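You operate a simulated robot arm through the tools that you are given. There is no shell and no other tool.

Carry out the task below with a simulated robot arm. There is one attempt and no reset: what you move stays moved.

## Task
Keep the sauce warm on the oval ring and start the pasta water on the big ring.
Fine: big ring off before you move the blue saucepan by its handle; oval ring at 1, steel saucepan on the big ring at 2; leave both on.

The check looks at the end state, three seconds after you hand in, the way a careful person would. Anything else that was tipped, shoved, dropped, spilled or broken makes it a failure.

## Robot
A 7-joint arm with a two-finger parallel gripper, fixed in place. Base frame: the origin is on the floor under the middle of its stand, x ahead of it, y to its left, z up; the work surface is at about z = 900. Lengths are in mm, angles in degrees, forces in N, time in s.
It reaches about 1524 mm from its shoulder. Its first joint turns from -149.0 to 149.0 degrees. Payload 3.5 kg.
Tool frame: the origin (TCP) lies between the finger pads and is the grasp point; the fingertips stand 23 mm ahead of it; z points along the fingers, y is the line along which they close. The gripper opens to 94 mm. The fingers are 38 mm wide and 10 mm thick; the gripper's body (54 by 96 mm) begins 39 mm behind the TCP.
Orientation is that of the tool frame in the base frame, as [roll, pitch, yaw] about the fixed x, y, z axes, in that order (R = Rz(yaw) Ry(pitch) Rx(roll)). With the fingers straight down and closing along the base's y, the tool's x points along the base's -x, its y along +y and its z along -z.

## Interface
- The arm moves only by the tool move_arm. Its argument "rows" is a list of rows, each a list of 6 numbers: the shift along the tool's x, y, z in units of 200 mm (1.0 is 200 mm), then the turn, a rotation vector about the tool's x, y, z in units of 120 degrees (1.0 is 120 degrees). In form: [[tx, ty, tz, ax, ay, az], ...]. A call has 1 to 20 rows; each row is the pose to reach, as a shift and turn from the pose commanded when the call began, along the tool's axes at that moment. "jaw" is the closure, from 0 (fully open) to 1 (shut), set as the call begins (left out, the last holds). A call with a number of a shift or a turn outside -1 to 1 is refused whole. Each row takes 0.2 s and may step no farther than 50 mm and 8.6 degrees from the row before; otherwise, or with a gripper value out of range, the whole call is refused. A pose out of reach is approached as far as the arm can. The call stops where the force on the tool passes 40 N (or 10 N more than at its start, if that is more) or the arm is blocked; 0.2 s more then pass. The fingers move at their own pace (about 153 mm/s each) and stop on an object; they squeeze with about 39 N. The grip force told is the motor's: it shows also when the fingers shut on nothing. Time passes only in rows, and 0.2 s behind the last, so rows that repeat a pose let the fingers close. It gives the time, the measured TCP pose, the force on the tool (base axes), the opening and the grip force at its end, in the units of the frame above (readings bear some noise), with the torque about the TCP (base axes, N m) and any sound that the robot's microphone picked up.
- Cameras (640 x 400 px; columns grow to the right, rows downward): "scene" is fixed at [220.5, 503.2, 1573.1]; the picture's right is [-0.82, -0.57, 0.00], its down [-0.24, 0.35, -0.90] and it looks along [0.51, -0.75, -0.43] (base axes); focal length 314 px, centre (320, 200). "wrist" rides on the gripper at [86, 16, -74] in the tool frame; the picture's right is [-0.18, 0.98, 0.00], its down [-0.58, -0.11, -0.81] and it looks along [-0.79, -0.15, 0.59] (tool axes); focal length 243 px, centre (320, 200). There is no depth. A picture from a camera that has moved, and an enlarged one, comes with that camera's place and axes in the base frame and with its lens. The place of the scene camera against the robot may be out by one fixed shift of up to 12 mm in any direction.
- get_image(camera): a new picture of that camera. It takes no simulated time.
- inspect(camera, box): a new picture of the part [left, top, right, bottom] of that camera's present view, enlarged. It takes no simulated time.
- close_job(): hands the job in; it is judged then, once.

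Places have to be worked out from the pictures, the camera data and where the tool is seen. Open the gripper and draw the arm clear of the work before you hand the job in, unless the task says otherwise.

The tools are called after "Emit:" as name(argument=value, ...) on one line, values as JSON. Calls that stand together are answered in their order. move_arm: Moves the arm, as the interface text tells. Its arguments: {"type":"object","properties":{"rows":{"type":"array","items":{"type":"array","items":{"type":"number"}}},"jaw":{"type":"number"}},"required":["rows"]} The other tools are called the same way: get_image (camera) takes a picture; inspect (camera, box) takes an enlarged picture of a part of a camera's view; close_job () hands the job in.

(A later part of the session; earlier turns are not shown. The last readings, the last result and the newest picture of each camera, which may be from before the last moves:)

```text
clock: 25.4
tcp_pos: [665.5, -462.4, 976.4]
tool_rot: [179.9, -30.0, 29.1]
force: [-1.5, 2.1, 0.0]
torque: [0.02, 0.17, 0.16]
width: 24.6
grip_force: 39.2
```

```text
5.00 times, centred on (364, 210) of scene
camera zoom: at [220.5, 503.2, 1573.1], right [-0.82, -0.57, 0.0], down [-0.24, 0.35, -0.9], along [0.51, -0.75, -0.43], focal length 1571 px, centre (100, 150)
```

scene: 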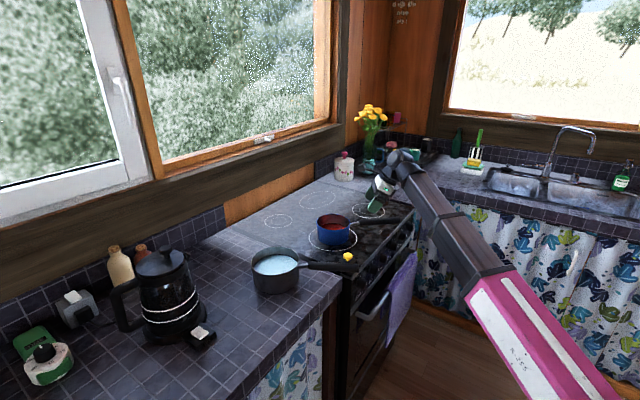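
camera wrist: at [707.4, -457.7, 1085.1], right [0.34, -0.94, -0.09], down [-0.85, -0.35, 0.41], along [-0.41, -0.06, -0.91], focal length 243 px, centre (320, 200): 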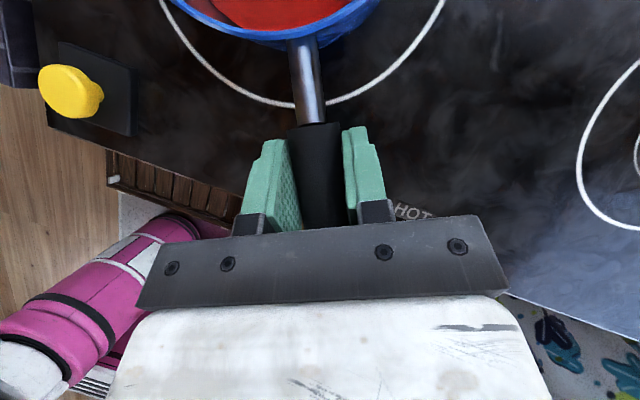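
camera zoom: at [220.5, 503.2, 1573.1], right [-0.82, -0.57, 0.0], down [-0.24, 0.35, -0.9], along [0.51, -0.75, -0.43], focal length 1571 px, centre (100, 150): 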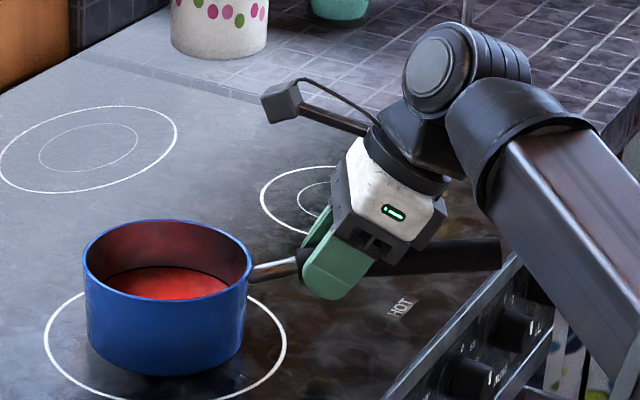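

A firm 24.6 mm grip with the pan undisturbed. I make a test lift of 6 mm to see the weight and whether the pan droops.

Emit:
move_arm(rows=[[0.005, 0, -0.0087, 0, 0, 0], [0.01, 0, -0.0173, 0, 0, 0], [0.015, 0, -0.026, 0, 0, 0], [0.015, 0, -0.026, 0, 0, 0]])

Emit:
get_image(camera="wrist")

Emit:
inspect(camera="scene", box=[300, 170, 428, 250])

```text
clock: 26.4
tcp_pos: [666.2, -462.7, 982.3]
tool_rot: [180.0, -30.0, 29.0]
force: [0.5, 0.8, -5.6]
torque: [-0.29, 0.46, -0.01]
width: 24.6
grip_force: 38.5
```

```text
taken
camera wrist: at [707.9, -458.3, 1090.6], right [0.34, -0.94, -0.09], down [-0.85, -0.34, 0.41], along [-0.41, -0.06, -0.91], focal length 243 px, centre (320, 200)
```

wrist: 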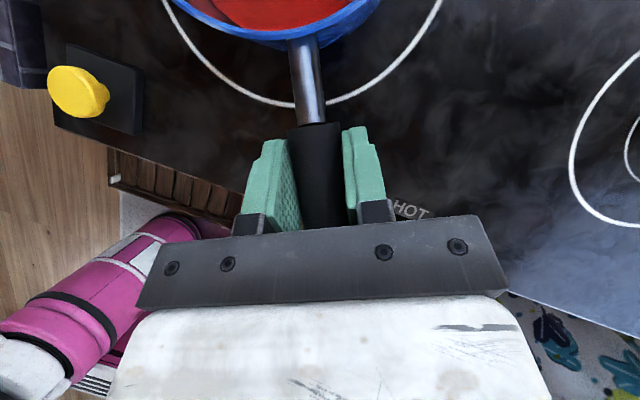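

```text
5.00 times, centred on (364, 210) of scene
camera zoom: at [220.5, 503.2, 1573.1], right [-0.82, -0.57, 0.0], down [-0.24, 0.35, -0.9], along [0.51, -0.75, -0.43], focal length 1571 px, centre (100, 150)
```

zoom: 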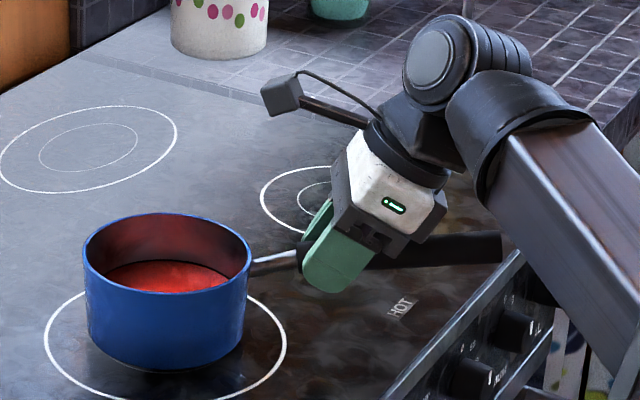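

The pan lifts level: about 5.6 N and 0.5 N m, so the grip holds it easily. I raise it another 20 mm and check for droop.

Emit:
move_arm(rows=[[0.0125, 0, -0.0217, 0, 0, 0], [0.025, 0, -0.0433, 0, 0, 0], [0.0375, 0, -0.065, 0, 0, 0], [0.05, 0, -0.0866, 0, 0, 0], [0.05, 0, -0.0866, 0, 0, 0]])

Emit:
inspect(camera="scene", box=[300, 170, 428, 250])

Emit:
get_image(camera="wrist")

```text
clock: 27.6
tcp_pos: [666.4, -464.0, 1004.1]
tool_rot: [-180.0, -30.0, 29.0]
force: [0.1, 0.9, -5.9]
torque: [-0.27, 0.45, 0.0]
width: 24.8
grip_force: 39.0
```

```text
5.00 times, centred on (364, 210) of scene
camera zoom: at [220.5, 503.2, 1573.1], right [-0.82, -0.57, 0.0], down [-0.24, 0.35, -0.9], along [0.51, -0.75, -0.43], focal length 1571 px, centre (100, 150)
```

zoom: 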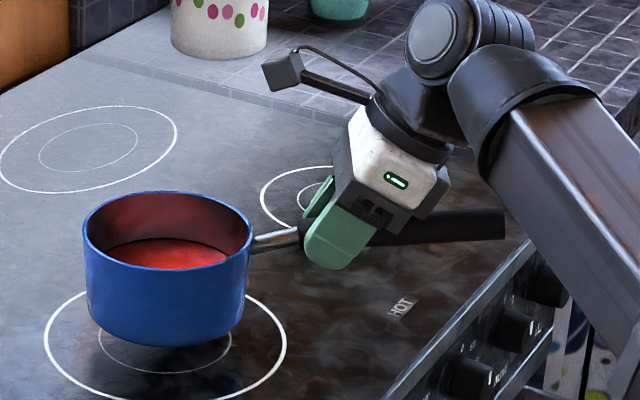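

```text
taken
camera wrist: at [708.0, -458.4, 1110.4], right [0.34, -0.94, -0.09], down [-0.85, -0.34, 0.41], along [-0.41, -0.06, -0.91], focal length 243 px, centre (320, 200)
```

wrist: 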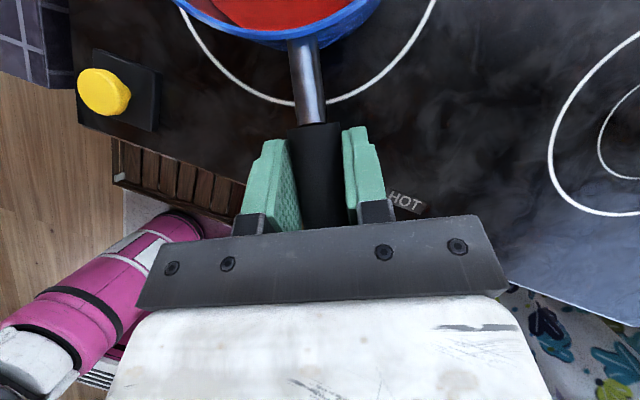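

The pan hangs level 25 mm above the hob. I carry it gently halfway toward the oval ring at constant height.

Emit:
move_arm(rows=[[0.0055, 0.026, 0.003, 0, 0, 0], [0.0164, 0.077, 0.0095, 0, 0, 0], [0.031, 0.146, 0.018, 0, 0, 0], [0.0475, 0.223, 0.0274, 0, 0, 0], [0.0657, 0.3085, 0.038, 0, 0, 0], [0.0858, 0.4028, 0.0496, 0, 0, 0], [0.1059, 0.497, 0.0612, 0, 0, 0], [0.126, 0.5913, 0.0728, 0, 0, 0], [0.1442, 0.677, 0.0833, 0, 0, 0], [0.1606, 0.754, 0.0928, 0, 0, 0], [0.1734, 0.814, 0.1002, 0, 0, 0], [0.1825, 0.857, 0.1055, 0, 0, 0]])

Emit:
get_image(camera="scene")

Emit:
get_image(camera="wrist")

```text
clock: 30.2
tcp_pos: [787.0, -591.6, 1001.8]
tool_rot: [179.9, -30.1, 29.2]
force: [1.1, 0.4, -5.5]
torque: [-0.29, 0.49, 0.0]
width: 24.7
grip_force: 38.6
```

```text
taken
```

scene: 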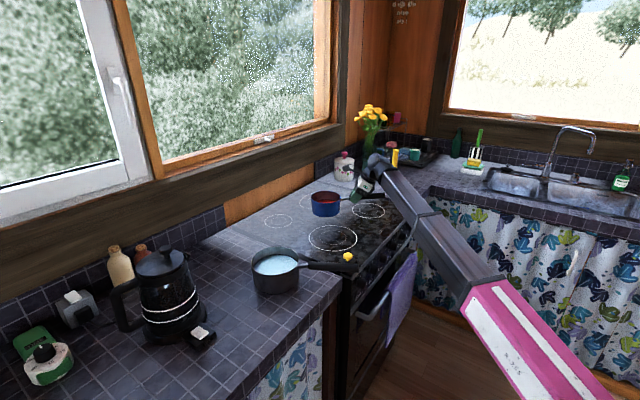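

```text
taken
camera wrist: at [828.1, -587.9, 1109.9], right [0.34, -0.94, -0.09], down [-0.85, -0.35, 0.41], along [-0.41, -0.06, -0.91], focal length 243 px, centre (320, 200)
```

wrist: 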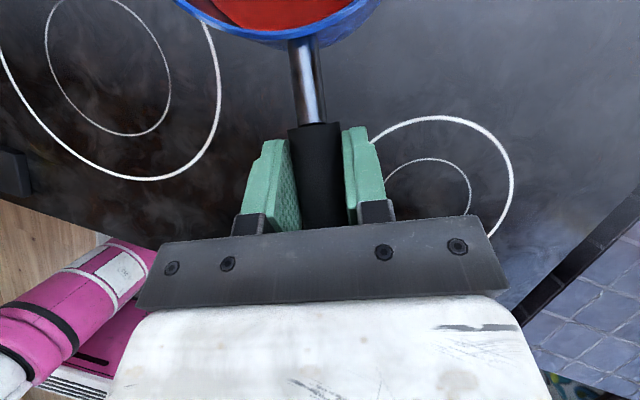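

Steady carry. The big ring is now fully visible, so I measure it and the oval ring in an enlarged scene view.

Emit:
inspect(camera="scene", box=[260, 170, 404, 260])

```text
4.44 times, centred on (332, 215) of scene
camera zoom: at [220.5, 503.2, 1573.1], right [-0.82, -0.57, 0.0], down [-0.24, 0.35, -0.9], along [0.51, -0.75, -0.43], focal length 1396 px, centre (267, 133)
```

zoom: 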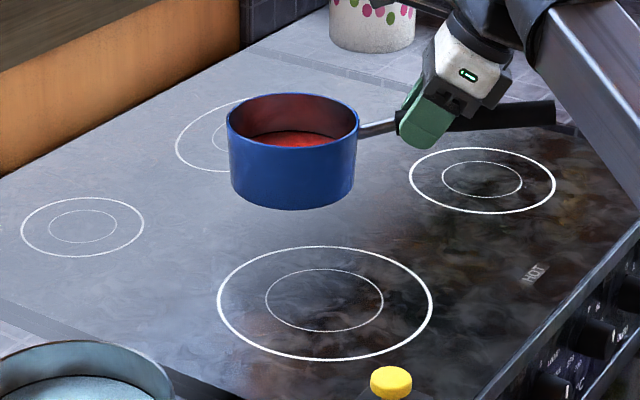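

With perspective bias accounted for, the big ring's centre is about (775,-400) and the oval's about (1026,-659). I carry the pan the remaining (≈+130, -130) mm.

Emit:
move_arm(rows=[[0.0065, 0.0264, 0.0038, 0, 0, 0], [0.0196, 0.0793, 0.0113, 0, 0, 0], [0.0371, 0.1499, 0.0214, 0, 0, 0], [0.0567, 0.2292, 0.0328, 0, 0, 0], [0.0785, 0.3173, 0.0454, 0, 0, 0], [0.1025, 0.4143, 0.0592, 0, 0, 0], [0.1264, 0.5113, 0.0731, 0, 0, 0], [0.1504, 0.6082, 0.0869, 0, 0, 0], [0.1722, 0.6964, 0.0995, 0, 0, 0], [0.1918, 0.7757, 0.1109, 0, 0, 0], [0.2071, 0.8374, 0.1197, 0, 0, 0], [0.218, 0.8815, 0.126, 0, 0, 0]])

Emit:
inspect(camera="scene", box=[260, 150, 404, 240])

Emit:
get_image(camera="wrist")

```text
clock: 32.8
tcp_pos: [915.7, -721.6, 1002.1]
tool_rot: [180.0, -29.9, 29.2]
force: [-0.3, 0.2, -5.9]
torque: [-0.27, 0.47, 0.01]
width: 24.6
grip_force: 38.9
```

```text
4.44 times, centred on (332, 195) of scene
camera zoom: at [220.5, 503.2, 1573.1], right [-0.82, -0.57, 0.0], down [-0.24, 0.35, -0.9], along [0.51, -0.75, -0.43], focal length 1396 px, centre (267, 222)
```

zoom: 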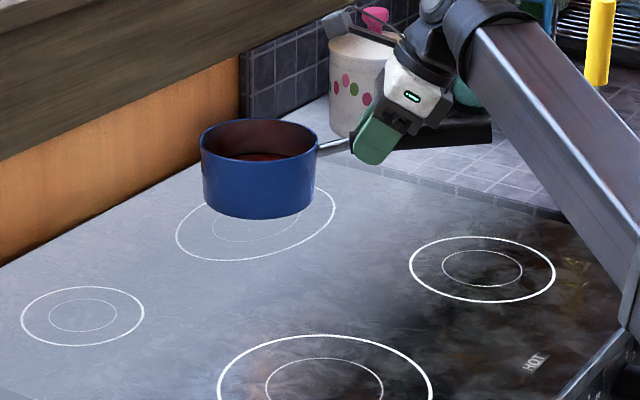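

```text
taken
camera wrist: at [957.9, -716.9, 1109.6], right [0.34, -0.94, -0.09], down [-0.85, -0.35, 0.41], along [-0.41, -0.06, -0.91], focal length 243 px, centre (320, 200)
```

wrist: 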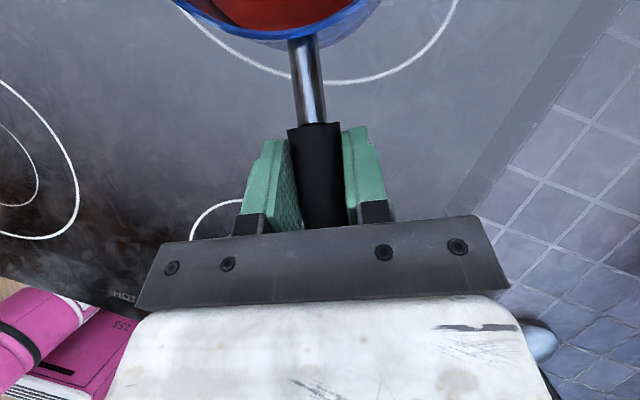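

The pan hangs over the oval ring, within a few mm of centre. I lower it gently, slowing for the last millimetres.

Emit:
move_arm(rows=[[-0.0125, 0, 0.0217, 0, 0, 0], [-0.025, 0, 0.0433, 0, 0, 0], [-0.0375, 0, 0.065, 0, 0, 0], [-0.05, 0, 0.0866, 0, 0, 0], [-0.0575, 0, 0.0996, 0, 0, 0], [-0.06, 0, 0.1039, 0, 0, 0], [-0.0625, 0, 0.1083, 0, 0, 0]])

Emit:
inspect(camera="scene", box=[260, 150, 404, 240])

```text
clock: 34.4
tcp_pos: [915.1, -721.3, 977.3]
tool_rot: [180.0, -30.1, 29.0]
force: [-1.4, -0.6, -0.3]
torque: [0.13, -0.16, 0.02]
width: 24.5
grip_force: 39.3
```

```text
4.44 times, centred on (332, 195) of scene
camera zoom: at [220.5, 503.2, 1573.1], right [-0.82, -0.57, 0.0], down [-0.24, 0.35, -0.9], along [0.51, -0.75, -0.43], focal length 1396 px, centre (267, 222)
```

zoom: 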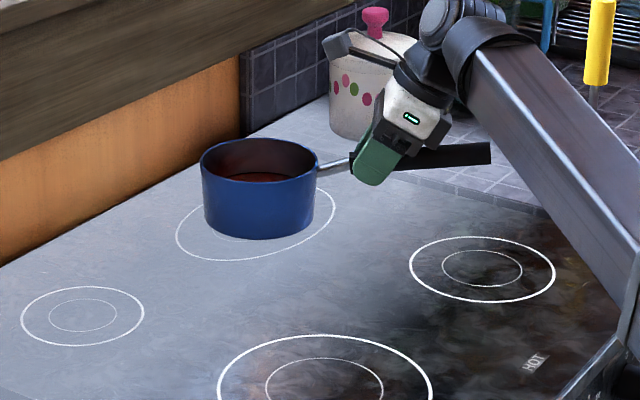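

The load has gone to zero: the pan stands on the oval ring. I open the jaws and withdraw straight back along the fingers.

Emit:
move_arm(rows=[[0, 0, 0, 0, 0, 0], [0, 0, 0, 0, 0, 0], [0, 0, -0.05, 0, 0, 0], [0, 0, -0.15, 0, 0, 0], [0, 0, -0.3, 0, 0, 0], [0, 0, -0.45, 0, 0, 0], [0, 0, -0.6, 0, 0, 0]], jaw=0)

Emit:
get_image(camera="wrist")

Emit:
inspect(camera="scene", box=[260, 150, 404, 240])

```text
clock: 36.0
tcp_pos: [863.3, -749.6, 1080.3]
tool_rot: [-180.0, -30.1, 29.0]
force: [0.4, -0.6, -0.4]
torque: [0.0, 0.01, 0.0]
width: 94.1
grip_force: 0.0
```

```text
taken
camera wrist: at [905.9, -746.0, 1188.6], right [0.34, -0.94, -0.09], down [-0.85, -0.35, 0.41], along [-0.41, -0.06, -0.91], focal length 243 px, centre (320, 200)
```

wrist: 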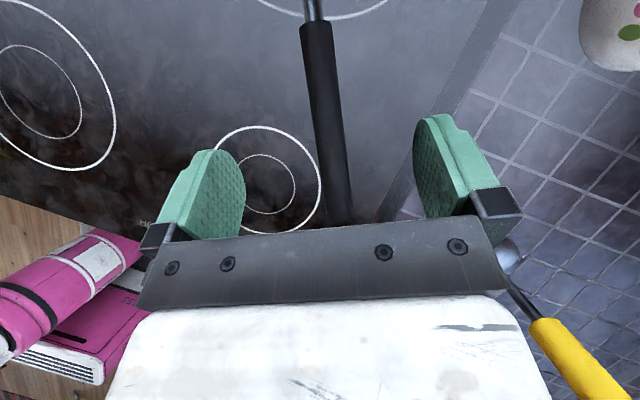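

```text
4.44 times, centred on (332, 195) of scene
camera zoom: at [220.5, 503.2, 1573.1], right [-0.82, -0.57, 0.0], down [-0.24, 0.35, -0.9], along [0.51, -0.75, -0.43], focal length 1396 px, centre (267, 222)
```

zoom: 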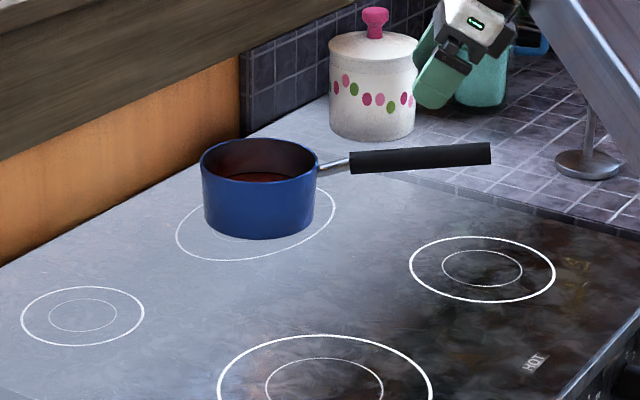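

The blue pan stands free on the oval ring. Next the OVAL knob: I pull back and pitch the fingers up to horizontal in clear air.

Emit:
move_arm(rows=[[-0.0866, -0.0554, -0.05, 0, 0.0625, 0], [-0.1732, -0.1109, -0.1, 0, 0.125, 0], [-0.26, -0.1663, -0.15, 0, 0.1875, 0], [-0.3465, -0.2217, -0.2, 0, 0.25, 0], [-0.433, -0.277, -0.25, 0, 0.3125, 0], [-0.52, -0.3326, -0.3, 0, 0.375, 0], [-0.606, -0.388, -0.35, 0, 0.4375, 0], [-0.693, -0.4435, -0.4, 0, 0.5, 0]])

```text
clock: 37.8
tcp_pos: [680.2, -750.5, 1081.4]
tool_rot: [4.0, -90.0, -155.0]
force: [0.2, 0.2, 0.5]
torque: [-0.01, -0.02, 0.02]
width: 94.0
grip_force: 0.0
```

Horizontal now at (680,-750,1081). I yaw back to face +x and retreat to x≈490 in front of the OVAL knob column.

Emit:
move_arm(rows=[[-0.06, -0.07, -0.178, -0.0483, 0, 0], [-0.12, -0.14, -0.357, -0.0967, 0, 0], [-0.18, -0.21, -0.535, -0.145, 0, 0], [-0.24, -0.281, -0.714, -0.1933, 0, 0], [-0.3, -0.3515, -0.892, -0.2417, 0, 0]])

Emit:
get_image(camera="wrist")

```text
clock: 39.0
tcp_pos: [489.4, -776.1, 1021.2]
tool_rot: [12.4, -90.0, 167.8]
force: [0.7, -0.1, -0.4]
torque: [0.0, 0.02, 0.01]
width: 93.7
grip_force: 0.1
```

```text
taken
camera wrist: at [417.2, -791.5, 1107.7], right [0.0, -0.98, -0.18], down [-0.81, 0.11, -0.58], along [0.59, 0.15, -0.79], focal length 243 px, centre (320, 200)
```

wrist: 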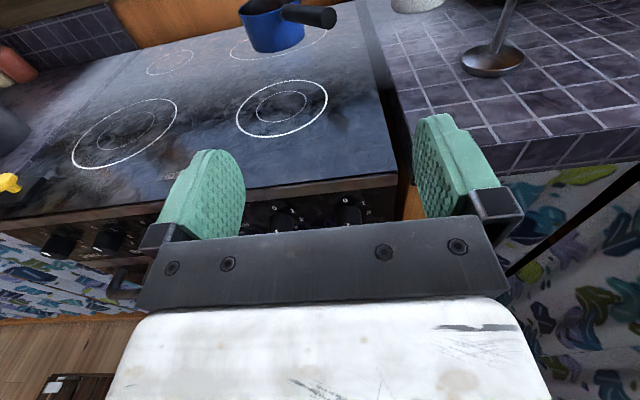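

Facing the OVAL column. I lower straight down to the knob height, still 85 mm off the panel.

Emit:
move_arm(rows=[[-0.24, 0, 0, 0, 0, 0], [-0.48, 0, 0, 0, 0, 0], [-0.72, 0, 0, 0, 0, 0], [-0.97, 0, 0, 0, 0, 0]])

Emit:
get_image(camera="wrist")

Emit:
inspect(camera="wrist", box=[256, 0, 416, 100])

```text
clock: 40.0
tcp_pos: [491.0, -775.8, 826.8]
tool_rot: [-67.8, -90.0, -112.3]
force: [-0.5, 0.7, -0.6]
torque: [-0.01, -0.02, 0.0]
width: 93.7
grip_force: 0.0
```

```text
taken
camera wrist: at [417.0, -792.0, 913.4], right [0.0, -0.98, -0.18], down [-0.81, 0.11, -0.58], along [0.59, 0.15, -0.79], focal length 243 px, centre (320, 200)
```

wrist: 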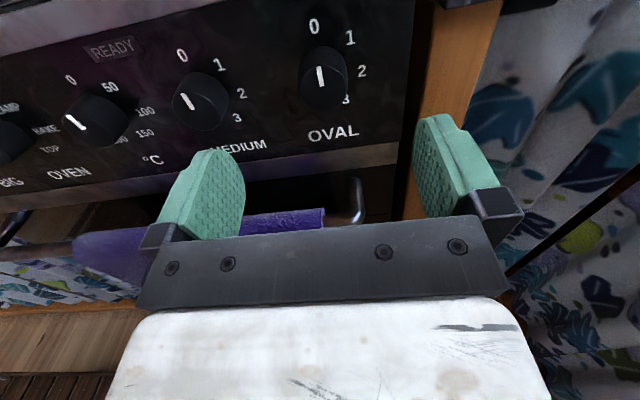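

```text
4.00 times, centred on (336, 50) of wrist
camera zoom: at [417.0, -792.0, 913.4], right [0.0, -0.98, -0.18], down [-0.81, 0.11, -0.58], along [0.59, 0.15, -0.79], focal length 970 px, centre (256, 800)
```

zoom: 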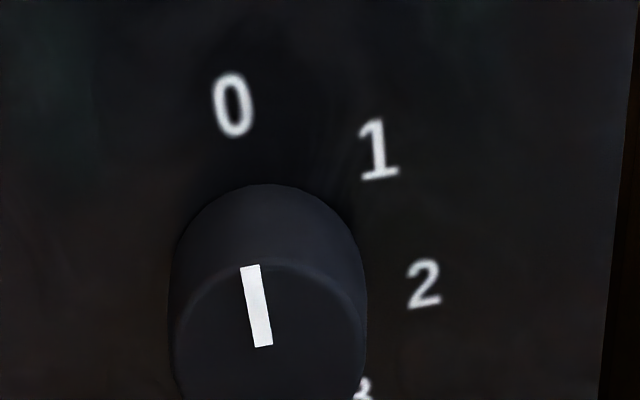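

OVAL's axis is at y≈-777.5, z≈825, marker at 0. I pre-close the jaws partly (to stay clear of the wooden side panel) and advance onto the knob.

Emit:
move_arm(rows=[[-0.0075, 0.0085, 0.1, 0, 0, 0], [-0.0075, 0.0085, 0.23, 0, 0, 0], [-0.0075, 0.0085, 0.33, 0, 0, 0], [-0.0075, 0.0085, 0.387, 0, 0, 0]], jaw=0.3)

Emit:
get_image(camera="wrist")

```text
clock: 41.0
tcp_pos: [567.8, -776.6, 826.8]
tool_rot: [-171.1, -89.9, -8.9]
force: [-0.3, -0.2, -0.4]
torque: [0.0, 0.01, -0.02]
width: 65.8
grip_force: 0.1
```

```text
taken
camera wrist: at [494.2, -793.3, 912.3], right [0.0, -0.98, -0.18], down [-0.81, 0.11, -0.58], along [0.59, 0.15, -0.79], focal length 243 px, centre (320, 200)
```

wrist: 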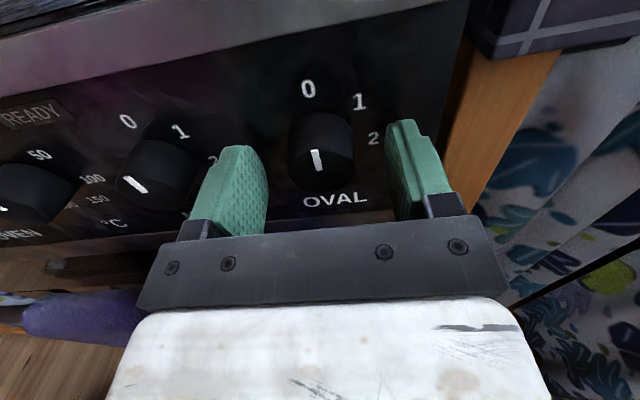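

Centred on OVAL. I close the jaws.

Emit:
move_arm(rows=[[-0.004, 0.002, 0, 0, 0, 0], [-0.004, 0.002, 0, 0, 0, 0], [-0.004, 0.002, 0, 0, 0, 0]], jaw=1)

```text
clock: 41.8
tcp_pos: [568.5, -776.9, 826.3]
tool_rot: [-14.8, -90.0, -165.2]
force: [2.6, -0.7, 8.8]
torque: [0.01, -0.19, -0.05]
width: 34.7
grip_force: 45.3
```

Gripped. I turn OVAL 50° clockwise to 1.

Emit:
move_arm(rows=[[0, 0, 0, 0, 0, 0.06], [0, 0, 0, 0, 0, 0.12], [0, 0, 0, 0, 0, 0.18], [0, 0, 0, 0, 0, 0.24], [0, 0, 0, 0, 0, 0.3], [0, 0, 0, 0, 0, 0.36], [0, 0, 0, 0, 0, 0.4167], [0, 0, 0, 0, 0, 0.4167]])

Emit:
get_image(camera="wrist")

Emit:
get_image(camera="scene")

```text
clock: 43.6
tcp_pos: [567.9, -777.9, 824.9]
tool_rot: [-90.0, -39.8, -90.0]
force: [4.3, -4.0, 13.0]
torque: [0.04, -0.24, -0.1]
width: 34.6
grip_force: 44.8
```

```text
taken
camera wrist: at [494.3, -854.5, 868.5], right [0.0, -0.49, -0.87], down [-0.81, 0.52, -0.29], along [0.59, 0.7, -0.39], focal length 243 px, centre (320, 200)
```

wrist: 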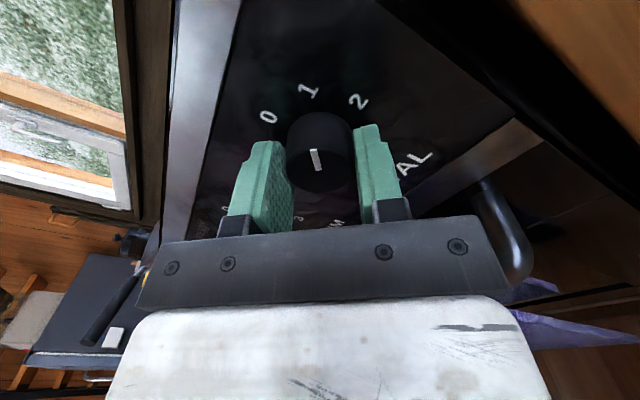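

```text
taken
```

scene: 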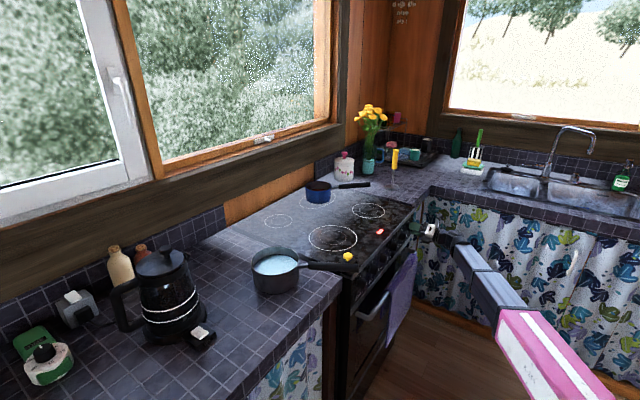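

The marker now lines up with 1 and the HOT lamp lights again. I release, back off and roll upright to verify.

Emit:
move_arm(rows=[[0, 0, 0, 0, 0, 0], [0, 0, 0, 0, 0, 0], [0, 0, -0.15, 0, 0, 0], [0, 0, -0.35, 0, 0, 0], [0, 0, -0.4, 0, 0, -0.06], [0, 0, -0.4, 0, 0, -0.12], [0, 0, -0.4, 0, 0, -0.18], [0, 0, -0.4, 0, 0, -0.24], [0, 0, -0.4, 0, 0, -0.3], [0, 0, -0.4, 0, 0, -0.36], [0, 0, -0.4, 0, 0, -0.4167]], jaw=0.3)

Emit:
inspect(camera="wrist", box=[256, 0, 416, 100])

Emit:
inspect(camera="scene", box=[230, 150, 422, 270])

```text
clock: 46.0
tcp_pos: [486.6, -778.3, 824.9]
tool_rot: [95.3, -89.9, 84.7]
force: [0.5, 0.4, 0.9]
torque: [-0.05, -0.02, -0.01]
width: 66.0
grip_force: 0.2
```

```text
4.00 times, centred on (336, 50) of wrist
camera zoom: at [414.2, -793.6, 911.8], right [0.0, -0.98, -0.18], down [-0.81, 0.11, -0.58], along [0.59, 0.15, -0.79], focal length 970 px, centre (256, 800)
```

zoom: 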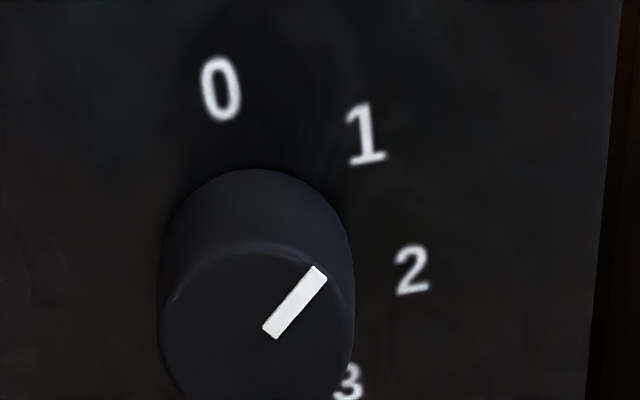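

```text
3.33 times, centred on (326, 210) of scene
camera zoom: at [220.5, 503.2, 1573.1], right [-0.82, -0.57, 0.0], down [-0.24, 0.35, -0.9], along [0.51, -0.75, -0.43], focal length 1047 px, centre (300, 167)
```

zoom: 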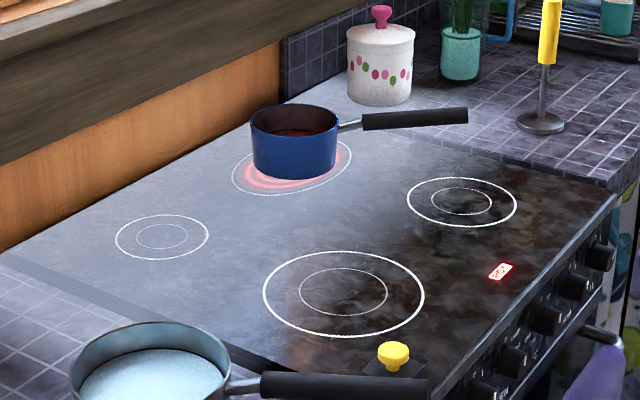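

OVAL reads 1 and the oval ring glows under the blue pan. Now the steel saucepan: I rise and move left in the free space in front of the stove for a look at it.

Emit:
move_arm(rows=[[0.16, -0.1, 0, 0, 0, 0], [0.32, -0.25, 0, 0, 0, 0], [0.48, -0.42, 0, 0, 0, 0], [0.64, -0.6, 0, 0, 0, 0], [0.8, -0.78, 0, 0, 0, 0], [0.95, -0.95, 0, 0, 0, 0]], jaw=0)

Emit:
move_arm(rows=[[0.12, -0.2, -0.02, 0, 0, 0], [0.24, -0.4, -0.04, 0, 0, 0], [0.36, -0.6, -0.06, 0, 0, 0], [0.48, -0.8, -0.08, 0, 0, 0], [0.6, -1.0, -0.1, 0, 0, 0]])

Emit:
get_image(camera="wrist")

```text
clock: 47.4
tcp_pos: [488.2, -588.8, 1014.2]
tool_rot: [-129.7, -90.0, -50.2]
force: [0.0, 0.7, 0.2]
torque: [0.0, 0.03, 0.01]
width: 93.7
grip_force: 0.1
```

```text
clock: 48.6
tcp_pos: [467.7, -387.5, 1135.8]
tool_rot: [-99.6, -89.9, -80.4]
force: [0.1, 0.4, -0.2]
torque: [0.02, 0.0, -0.03]
width: 94.0
grip_force: 0.2
```

```text
taken
camera wrist: at [393.9, -403.5, 1221.5], right [0.0, -0.98, -0.18], down [-0.81, 0.11, -0.58], along [0.59, 0.15, -0.79], focal length 243 px, centre (320, 200)
```

wrist: 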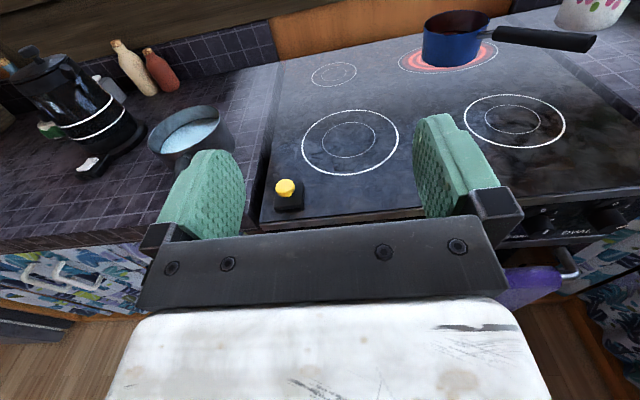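

I yaw the tool about 33° left to align with the steel pan's handle.

Emit:
move_arm(rows=[[0, 0, 0, 0.067, 0, 0], [0, 0, 0, 0.134, 0, 0], [0, 0, 0, 0.2, 0, 0], [0, 0, 0, 0.27, 0, 0]])

Emit:
get_image(camera="wrist")

```text
clock: 49.6
tcp_pos: [467.4, -387.8, 1135.0]
tool_rot: [114.2, -89.9, 98.5]
force: [0.9, 0.6, -0.1]
torque: [0.0, 0.04, 0.02]
width: 94.1
grip_force: 0.1
```

```text
taken
camera wrist: at [414.4, -441.3, 1221.4], right [0.53, -0.83, -0.18], down [-0.74, -0.34, -0.58], along [0.42, 0.44, -0.79], focal length 243 px, centre (320, 200)
```

wrist: 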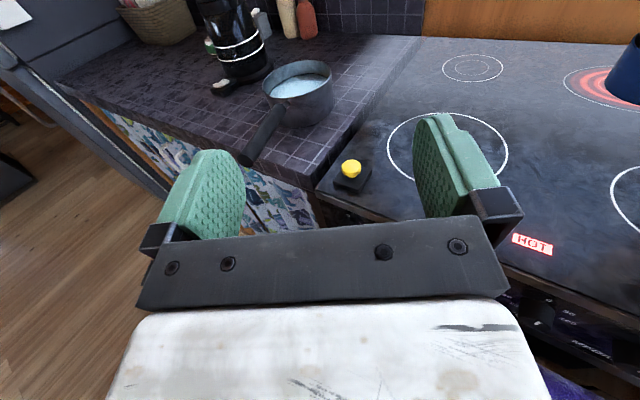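

The steel pan and its handle are in view; I enlarge to measure the handle.

Emit:
inspect(camera="wrist", box=[220, 40, 412, 160])

Emit:
inspect(camera="wrist", box=[300, 100, 428, 180])

```text
3.33 times, centred on (316, 100) of wrist
camera zoom: at [414.4, -441.3, 1221.4], right [0.53, -0.83, -0.18], down [-0.74, -0.34, -0.58], along [0.42, 0.44, -0.79], focal length 809 px, centre (333, 533)
```

zoom: 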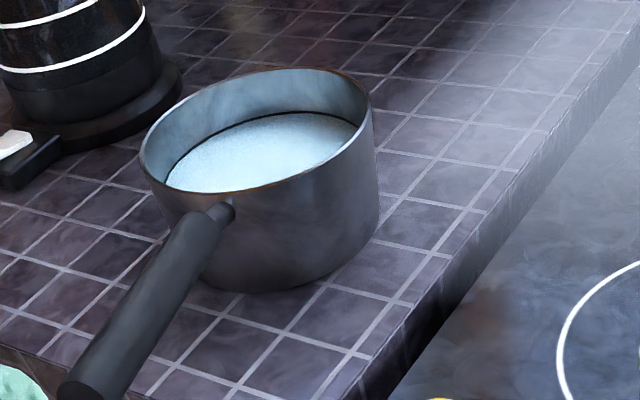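

```text
5.00 times, centred on (364, 140) of wrist
camera zoom: at [414.4, -441.3, 1221.4], right [0.53, -0.83, -0.18], down [-0.74, -0.34, -0.58], along [0.42, 0.44, -0.79], focal length 1213 px, centre (100, 500)
```

zoom: 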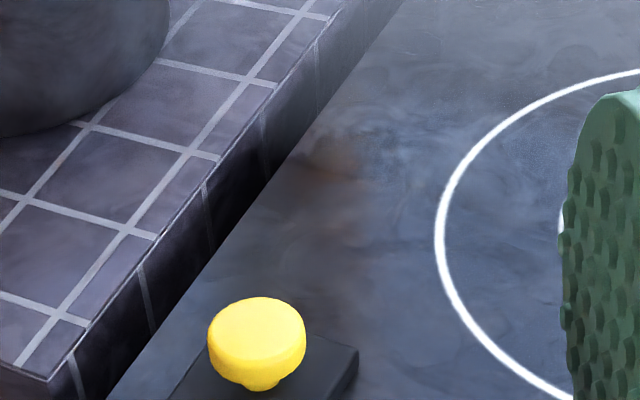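

The counter and hob are level (z≈900) with a 25 mm gap between them; the steel handle heads ≈20° off x, tip near (550,-183,997), pan centre near (794,-85). I pitch the fingers down while moving toward the handle at a safe height, checking reach.

Emit:
move_arm(rows=[[-0.037, -0.053, 0.124, 0, -0.0625, 0], [-0.075, -0.1055, 0.2485, 0, -0.125, 0], [-0.1125, -0.158, 0.373, 0, -0.1875, 0], [-0.15, -0.211, 0.497, 0, -0.25, 0], [-0.1875, -0.264, 0.621, 0, -0.3125, 0], [-0.225, -0.3165, 0.7455, 0, -0.375, 0], [-0.2625, -0.369, 0.87, 0, -0.4375, 0], [-0.3, -0.422, 0.994, 0, -0.5, 0]])

Emit:
get_image(camera="wrist")

Emit:
get_image(camera="scene")

```text
clock: 51.4
tcp_pos: [589.2, -210.5, 1075.1]
tool_rot: [179.9, -29.9, 32.4]
force: [0.6, 1.1, 0.2]
torque: [-0.01, 0.0, -0.01]
width: 94.2
grip_force: 0.0
```

```text
taken
camera wrist: at [631.8, -203.5, 1182.9], right [0.39, -0.92, -0.09], down [-0.82, -0.39, 0.41], along [-0.41, -0.09, -0.91], focal length 243 px, centre (320, 200)
```

wrist: 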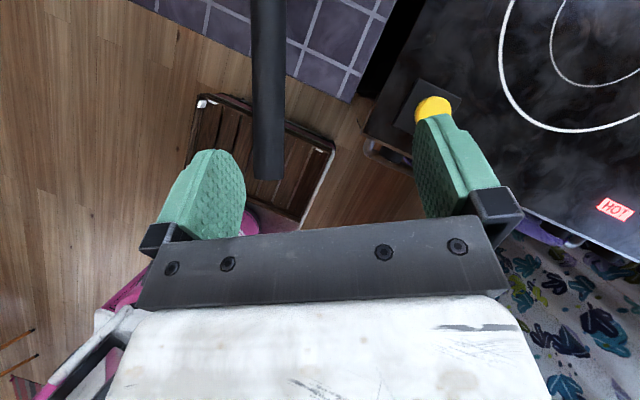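

```text
taken
```

scene: 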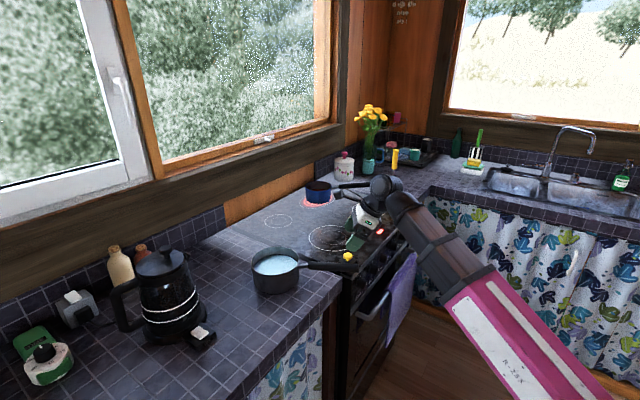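

Reach is fine, and the handle's direction comes out at ≈19.7°. I correct the yaw by -12.4° and hover over the grasp area near the pan end of the handle.

Emit:
move_arm(rows=[[0.136, -0.041, 0.098, -0.0172, 0, 0.0298], [0.272, -0.083, 0.195, -0.0345, 0, 0.0597], [0.4075, -0.124, 0.293, -0.0517, 0, 0.0895]])

Emit:
get_image(camera="wrist")

Emit:
inspect(camera="scene", box=[230, 190, 422, 310])

```text
clock: 52.2
tcp_pos: [660.1, -135.3, 1064.2]
tool_rot: [179.9, -30.0, 20.0]
force: [-0.6, 0.7, -0.4]
torque: [0.01, 0.03, 0.02]
width: 94.1
grip_force: 0.0
```

```text
taken
camera wrist: at [702.4, -137.7, 1172.6], right [0.19, -0.98, -0.09], down [-0.89, -0.21, 0.41], along [-0.42, 0.01, -0.91], focal length 243 px, centre (320, 200)
```

wrist: 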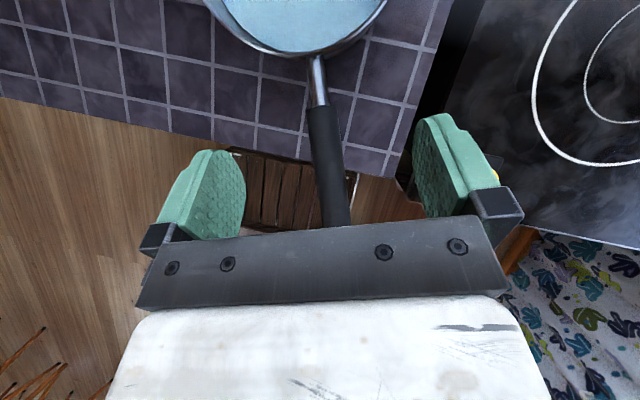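

```text
3.33 times, centred on (326, 250) of scene
camera zoom: at [220.5, 503.2, 1573.1], right [-0.82, -0.57, 0.0], down [-0.24, 0.35, -0.9], along [0.51, -0.75, -0.43], focal length 1047 px, centre (300, 33)
```

zoom: 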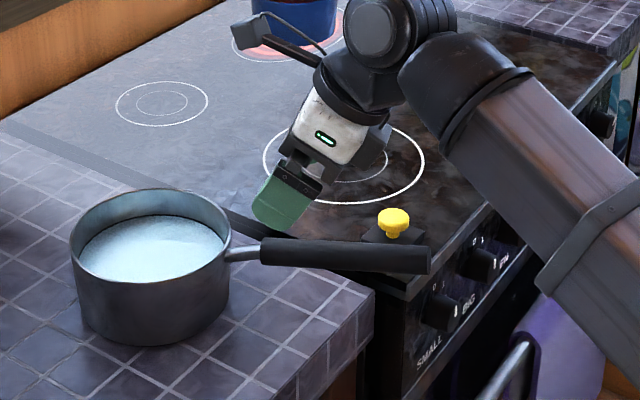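

The steel handle sits centrally in view; grasp point about (668,-128,977), 22 mm out from the black grip's start. I lower over it with open jaws.

Emit:
move_arm(rows=[[-0.059, -0.01, 0.134, 0, 0, 0], [-0.118, -0.02, 0.268, 0, 0, 0], [-0.15, -0.02, 0.341, 0, 0, 0], [-0.1765, -0.02, 0.4015, 0, 0, 0]])

Emit:
get_image(camera="wrist")

Emit:
inspect(camera="scene", box=[230, 200, 390, 300])

```text
clock: 53.2
tcp_pos: [668.1, -128.2, 977.0]
tool_rot: [179.9, -30.0, 20.1]
force: [-2.8, -1.1, 5.6]
torque: [-0.08, 0.24, 0.0]
width: 94.2
grip_force: 0.1
```

```text
taken
camera wrist: at [710.0, -130.5, 1085.3], right [0.19, -0.98, -0.09], down [-0.89, -0.21, 0.41], along [-0.42, 0.01, -0.91], focal length 243 px, centre (320, 200)
```

wrist: 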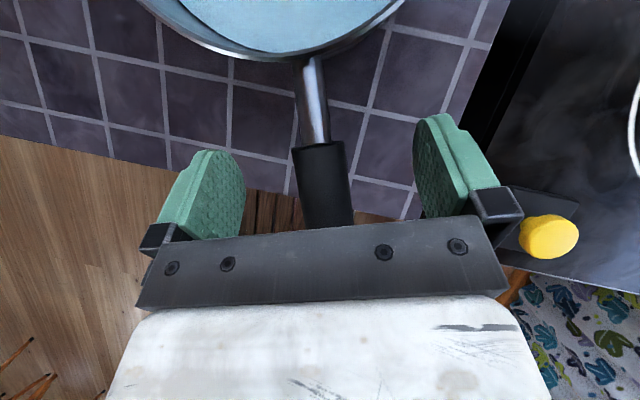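

```text
4.00 times, centred on (310, 250) of scene
camera zoom: at [220.5, 503.2, 1573.1], right [-0.82, -0.57, 0.0], down [-0.24, 0.35, -0.9], along [0.51, -0.75, -0.43], focal length 1257 px, centre (360, 0)
```

zoom: 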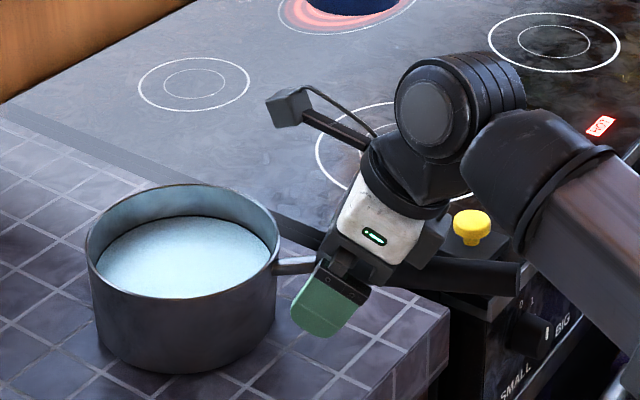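

There's a 6 N push along the fingers: the palm is just touching the handle, so the handle is a bit higher than assumed. I back off 8 mm along the fingers.

Emit:
move_arm(rows=[[0, 0, -0.02, 0, 0, 0], [0, 0, -0.04, 0, 0, 0], [0, 0, -0.04, 0, 0, 0]])

Emit:
inspect(camera="scene", box=[260, 210, 372, 280])

```text
clock: 54.0
tcp_pos: [665.0, -129.6, 984.2]
tool_rot: [179.9, -30.0, 20.0]
force: [0.1, 0.2, -0.5]
torque: [-0.01, 0.04, 0.01]
width: 94.2
grip_force: 0.1
```

```text
5.71 times, centred on (316, 245) of scene
camera zoom: at [220.5, 503.2, 1573.1], right [-0.82, -0.57, 0.0], down [-0.24, 0.35, -0.9], along [0.51, -0.75, -0.43], focal length 1796 px, centre (343, -57)
```

zoom: 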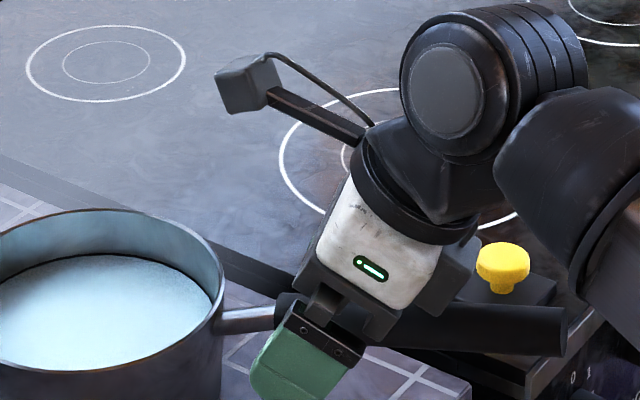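

Contact is gone. I close the jaws on the steel handle here.

Emit:
move_arm(rows=[[0, 0, 0, 0, 0, 0], [0, 0, 0, 0, 0, 0], [0, 0, 0, 0, 0, 0]], jaw=1)

Emit:
get_image(camera="wrist")

Emit:
inspect(camera="scene", box=[230, 200, 390, 300])

```text
clock: 54.8
tcp_pos: [664.3, -131.3, 984.2]
tool_rot: [179.9, -29.9, 20.0]
force: [-0.4, -1.4, 1.0]
torque: [-0.04, -0.14, -0.32]
width: 24.4
grip_force: 39.5
```

```text
taken
camera wrist: at [706.9, -132.0, 1092.8], right [0.19, -0.98, -0.09], down [-0.89, -0.21, 0.41], along [-0.42, 0.01, -0.91], focal length 243 px, centre (320, 200)
```

wrist: 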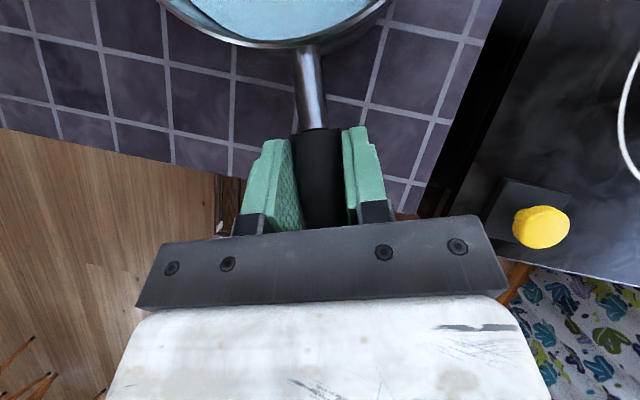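

```text
4.00 times, centred on (310, 250) of scene
camera zoom: at [220.5, 503.2, 1573.1], right [-0.82, -0.57, 0.0], down [-0.24, 0.35, -0.9], along [0.51, -0.75, -0.43], focal length 1257 px, centre (360, 0)
```

zoom: 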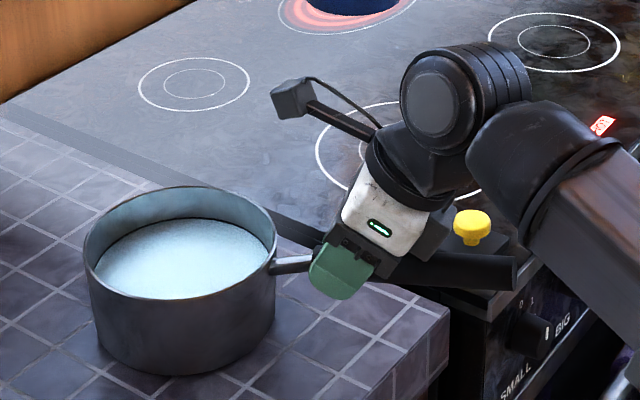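

Gripped firmly. Test lift of 6 mm to feel the weight of the full pan.

Emit:
move_arm(rows=[[0.004, 0, -0.0065, 0, 0, 0], [0.0075, 0, -0.013, 0, 0, 0], [0.0112, 0, -0.0195, 0, 0, 0], [0.015, 0, -0.026, 0, 0, 0], [0.015, 0, -0.026, 0, 0, 0]])

Emit:
inspect(camera="scene", box=[230, 200, 390, 300])

Emit:
get_image(camera="wrist")

```text
clock: 56.0
tcp_pos: [664.6, -130.0, 989.8]
tool_rot: [179.9, -29.9, 19.9]
force: [-0.7, 0.5, -9.8]
torque: [-0.29, 0.92, -0.01]
width: 24.6
grip_force: 39.1
```

```text
4.00 times, centred on (310, 250) of scene
camera zoom: at [220.5, 503.2, 1573.1], right [-0.82, -0.57, 0.0], down [-0.24, 0.35, -0.9], along [0.51, -0.75, -0.43], focal length 1257 px, centre (360, 0)
```

zoom: 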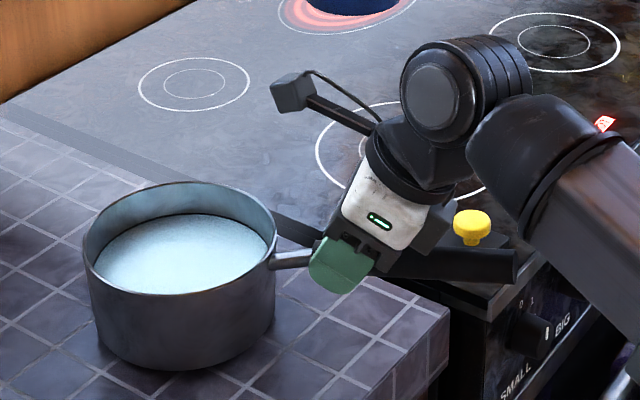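

```text
taken
camera wrist: at [706.8, -131.8, 1098.3], right [0.19, -0.98, -0.09], down [-0.89, -0.21, 0.41], along [-0.42, 0.01, -0.91], focal length 243 px, centre (320, 200)
```

wrist: 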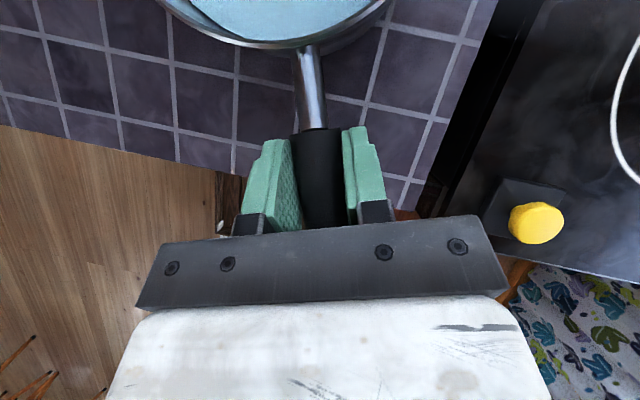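

It carries about 9.8 N and 0.96 N m, apparently full weight with no slip. I lift another 14 mm slowly and check that it stays level.

Emit:
move_arm(rows=[[0.0075, 0, -0.013, 0, 0, 0], [0.015, 0, -0.026, 0, 0, 0], [0.0225, 0, -0.039, 0, 0, 0], [0.03, 0, -0.052, 0, 0, 0], [0.035, 0, -0.0606, 0, 0, 0], [0.035, 0, -0.0606, 0, 0, 0]])

Emit:
inspect(camera="scene", box=[230, 200, 390, 300])

Emit:
get_image(camera="wrist")

```text
clock: 57.4
tcp_pos: [664.3, -129.1, 1004.3]
tool_rot: [180.0, -30.0, 20.0]
force: [0.9, 0.8, -9.1]
torque: [-0.37, 0.94, -0.03]
width: 24.5
grip_force: 39.3
```

```text
4.00 times, centred on (310, 250) of scene
camera zoom: at [220.5, 503.2, 1573.1], right [-0.82, -0.57, 0.0], down [-0.24, 0.35, -0.9], along [0.51, -0.75, -0.43], focal length 1257 px, centre (360, 0)
```

zoom: 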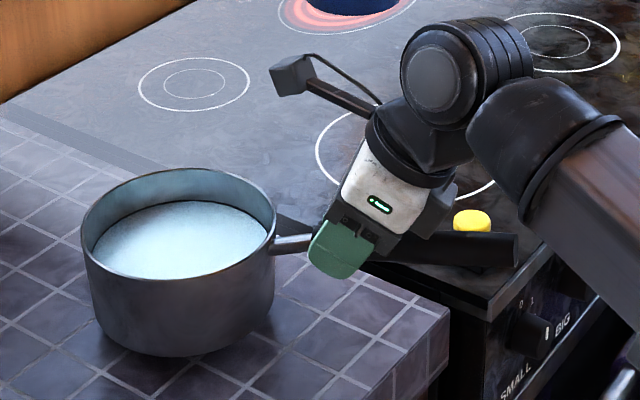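

```text
taken
camera wrist: at [706.8, -131.8, 1112.2], right [0.19, -0.98, -0.09], down [-0.89, -0.21, 0.41], along [-0.42, 0.01, -0.91], focal length 243 px, centre (320, 200)
```

wrist: 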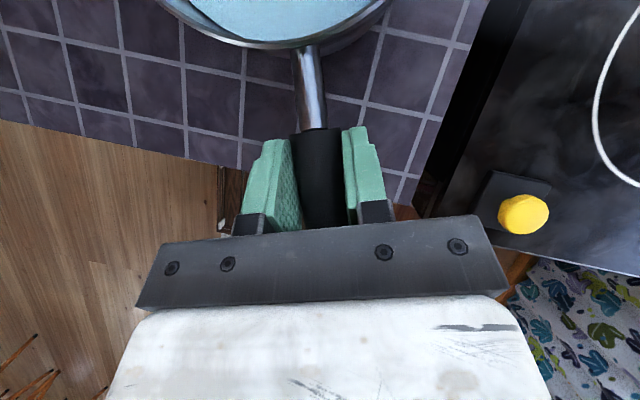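

Level and stable, 1 kg in hand. The yellow button's top is near z≈936, so I raise 20 mm more to carry the pan well above it.

Emit:
move_arm(rows=[[0.007, 0, -0.0121, 0, 0, 0], [0.016, 0, -0.0277, 0, 0, 0], [0.025, 0, -0.0433, 0, 0, 0], [0.034, 0, -0.0589, 0, 0, 0], [0.043, 0, -0.0745, 0, 0, 0], [0.05, 0, -0.0866, 0, 0, 0]])

Emit:
move_arm(rows=[[-0.008, 0.0219, -0.0046, 0, 0, 0], [-0.0241, 0.0657, -0.0139, 0, 0, 0], [-0.0456, 0.124, -0.0263, 0, 0, 0], [-0.0697, 0.1897, -0.0402, 0, 0, 0], [-0.0965, 0.2626, -0.0557, 0, 0, 0], [-0.126, 0.3429, -0.0727, 0, 0, 0], [-0.1554, 0.4231, -0.0897, 0, 0, 0], [-0.1849, 0.5034, -0.1067, 0, 0, 0], [-0.2117, 0.5763, -0.1222, 0, 0, 0], [-0.2358, 0.642, -0.1361, 0, 0, 0], [-0.2546, 0.693, -0.147, 0, 0, 0], [-0.268, 0.7295, -0.1547, 0, 0, 0]])

Emit:
get_image(camera="scene")

Emit:
get_image(camera="wrist")

```text
clock: 58.8
tcp_pos: [665.7, -129.4, 1024.1]
tool_rot: [-180.0, -30.1, 20.0]
force: [-0.2, -0.5, -9.3]
torque: [-0.33, 0.92, -0.01]
width: 24.6
grip_force: 38.9
```

```text
clock: 61.4
tcp_pos: [655.5, -287.2, 1025.0]
tool_rot: [-180.0, -30.0, 20.1]
force: [-0.5, 0.1, -9.8]
torque: [-0.35, 0.9, 0.02]
width: 24.6
grip_force: 39.0
```

```text
taken
```

scene: 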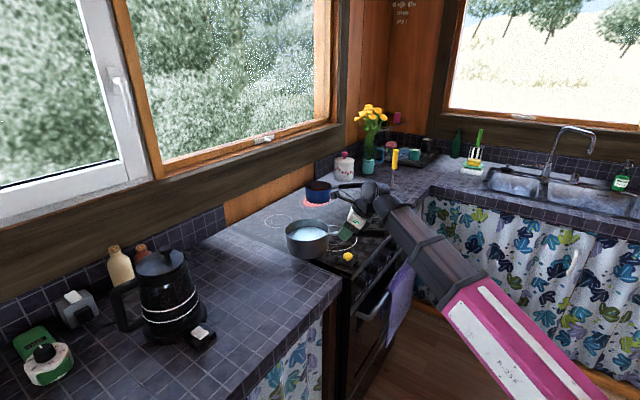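

```text
taken
camera wrist: at [698.8, -289.9, 1132.1], right [0.19, -0.98, -0.09], down [-0.89, -0.21, 0.41], along [-0.42, 0.01, -0.91], focal length 243 px, centre (320, 200)
```

wrist: 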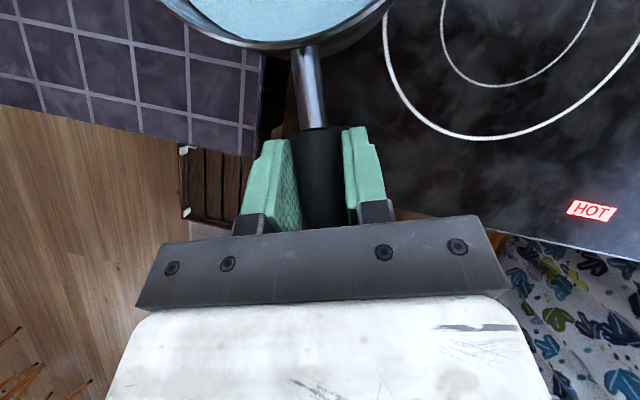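

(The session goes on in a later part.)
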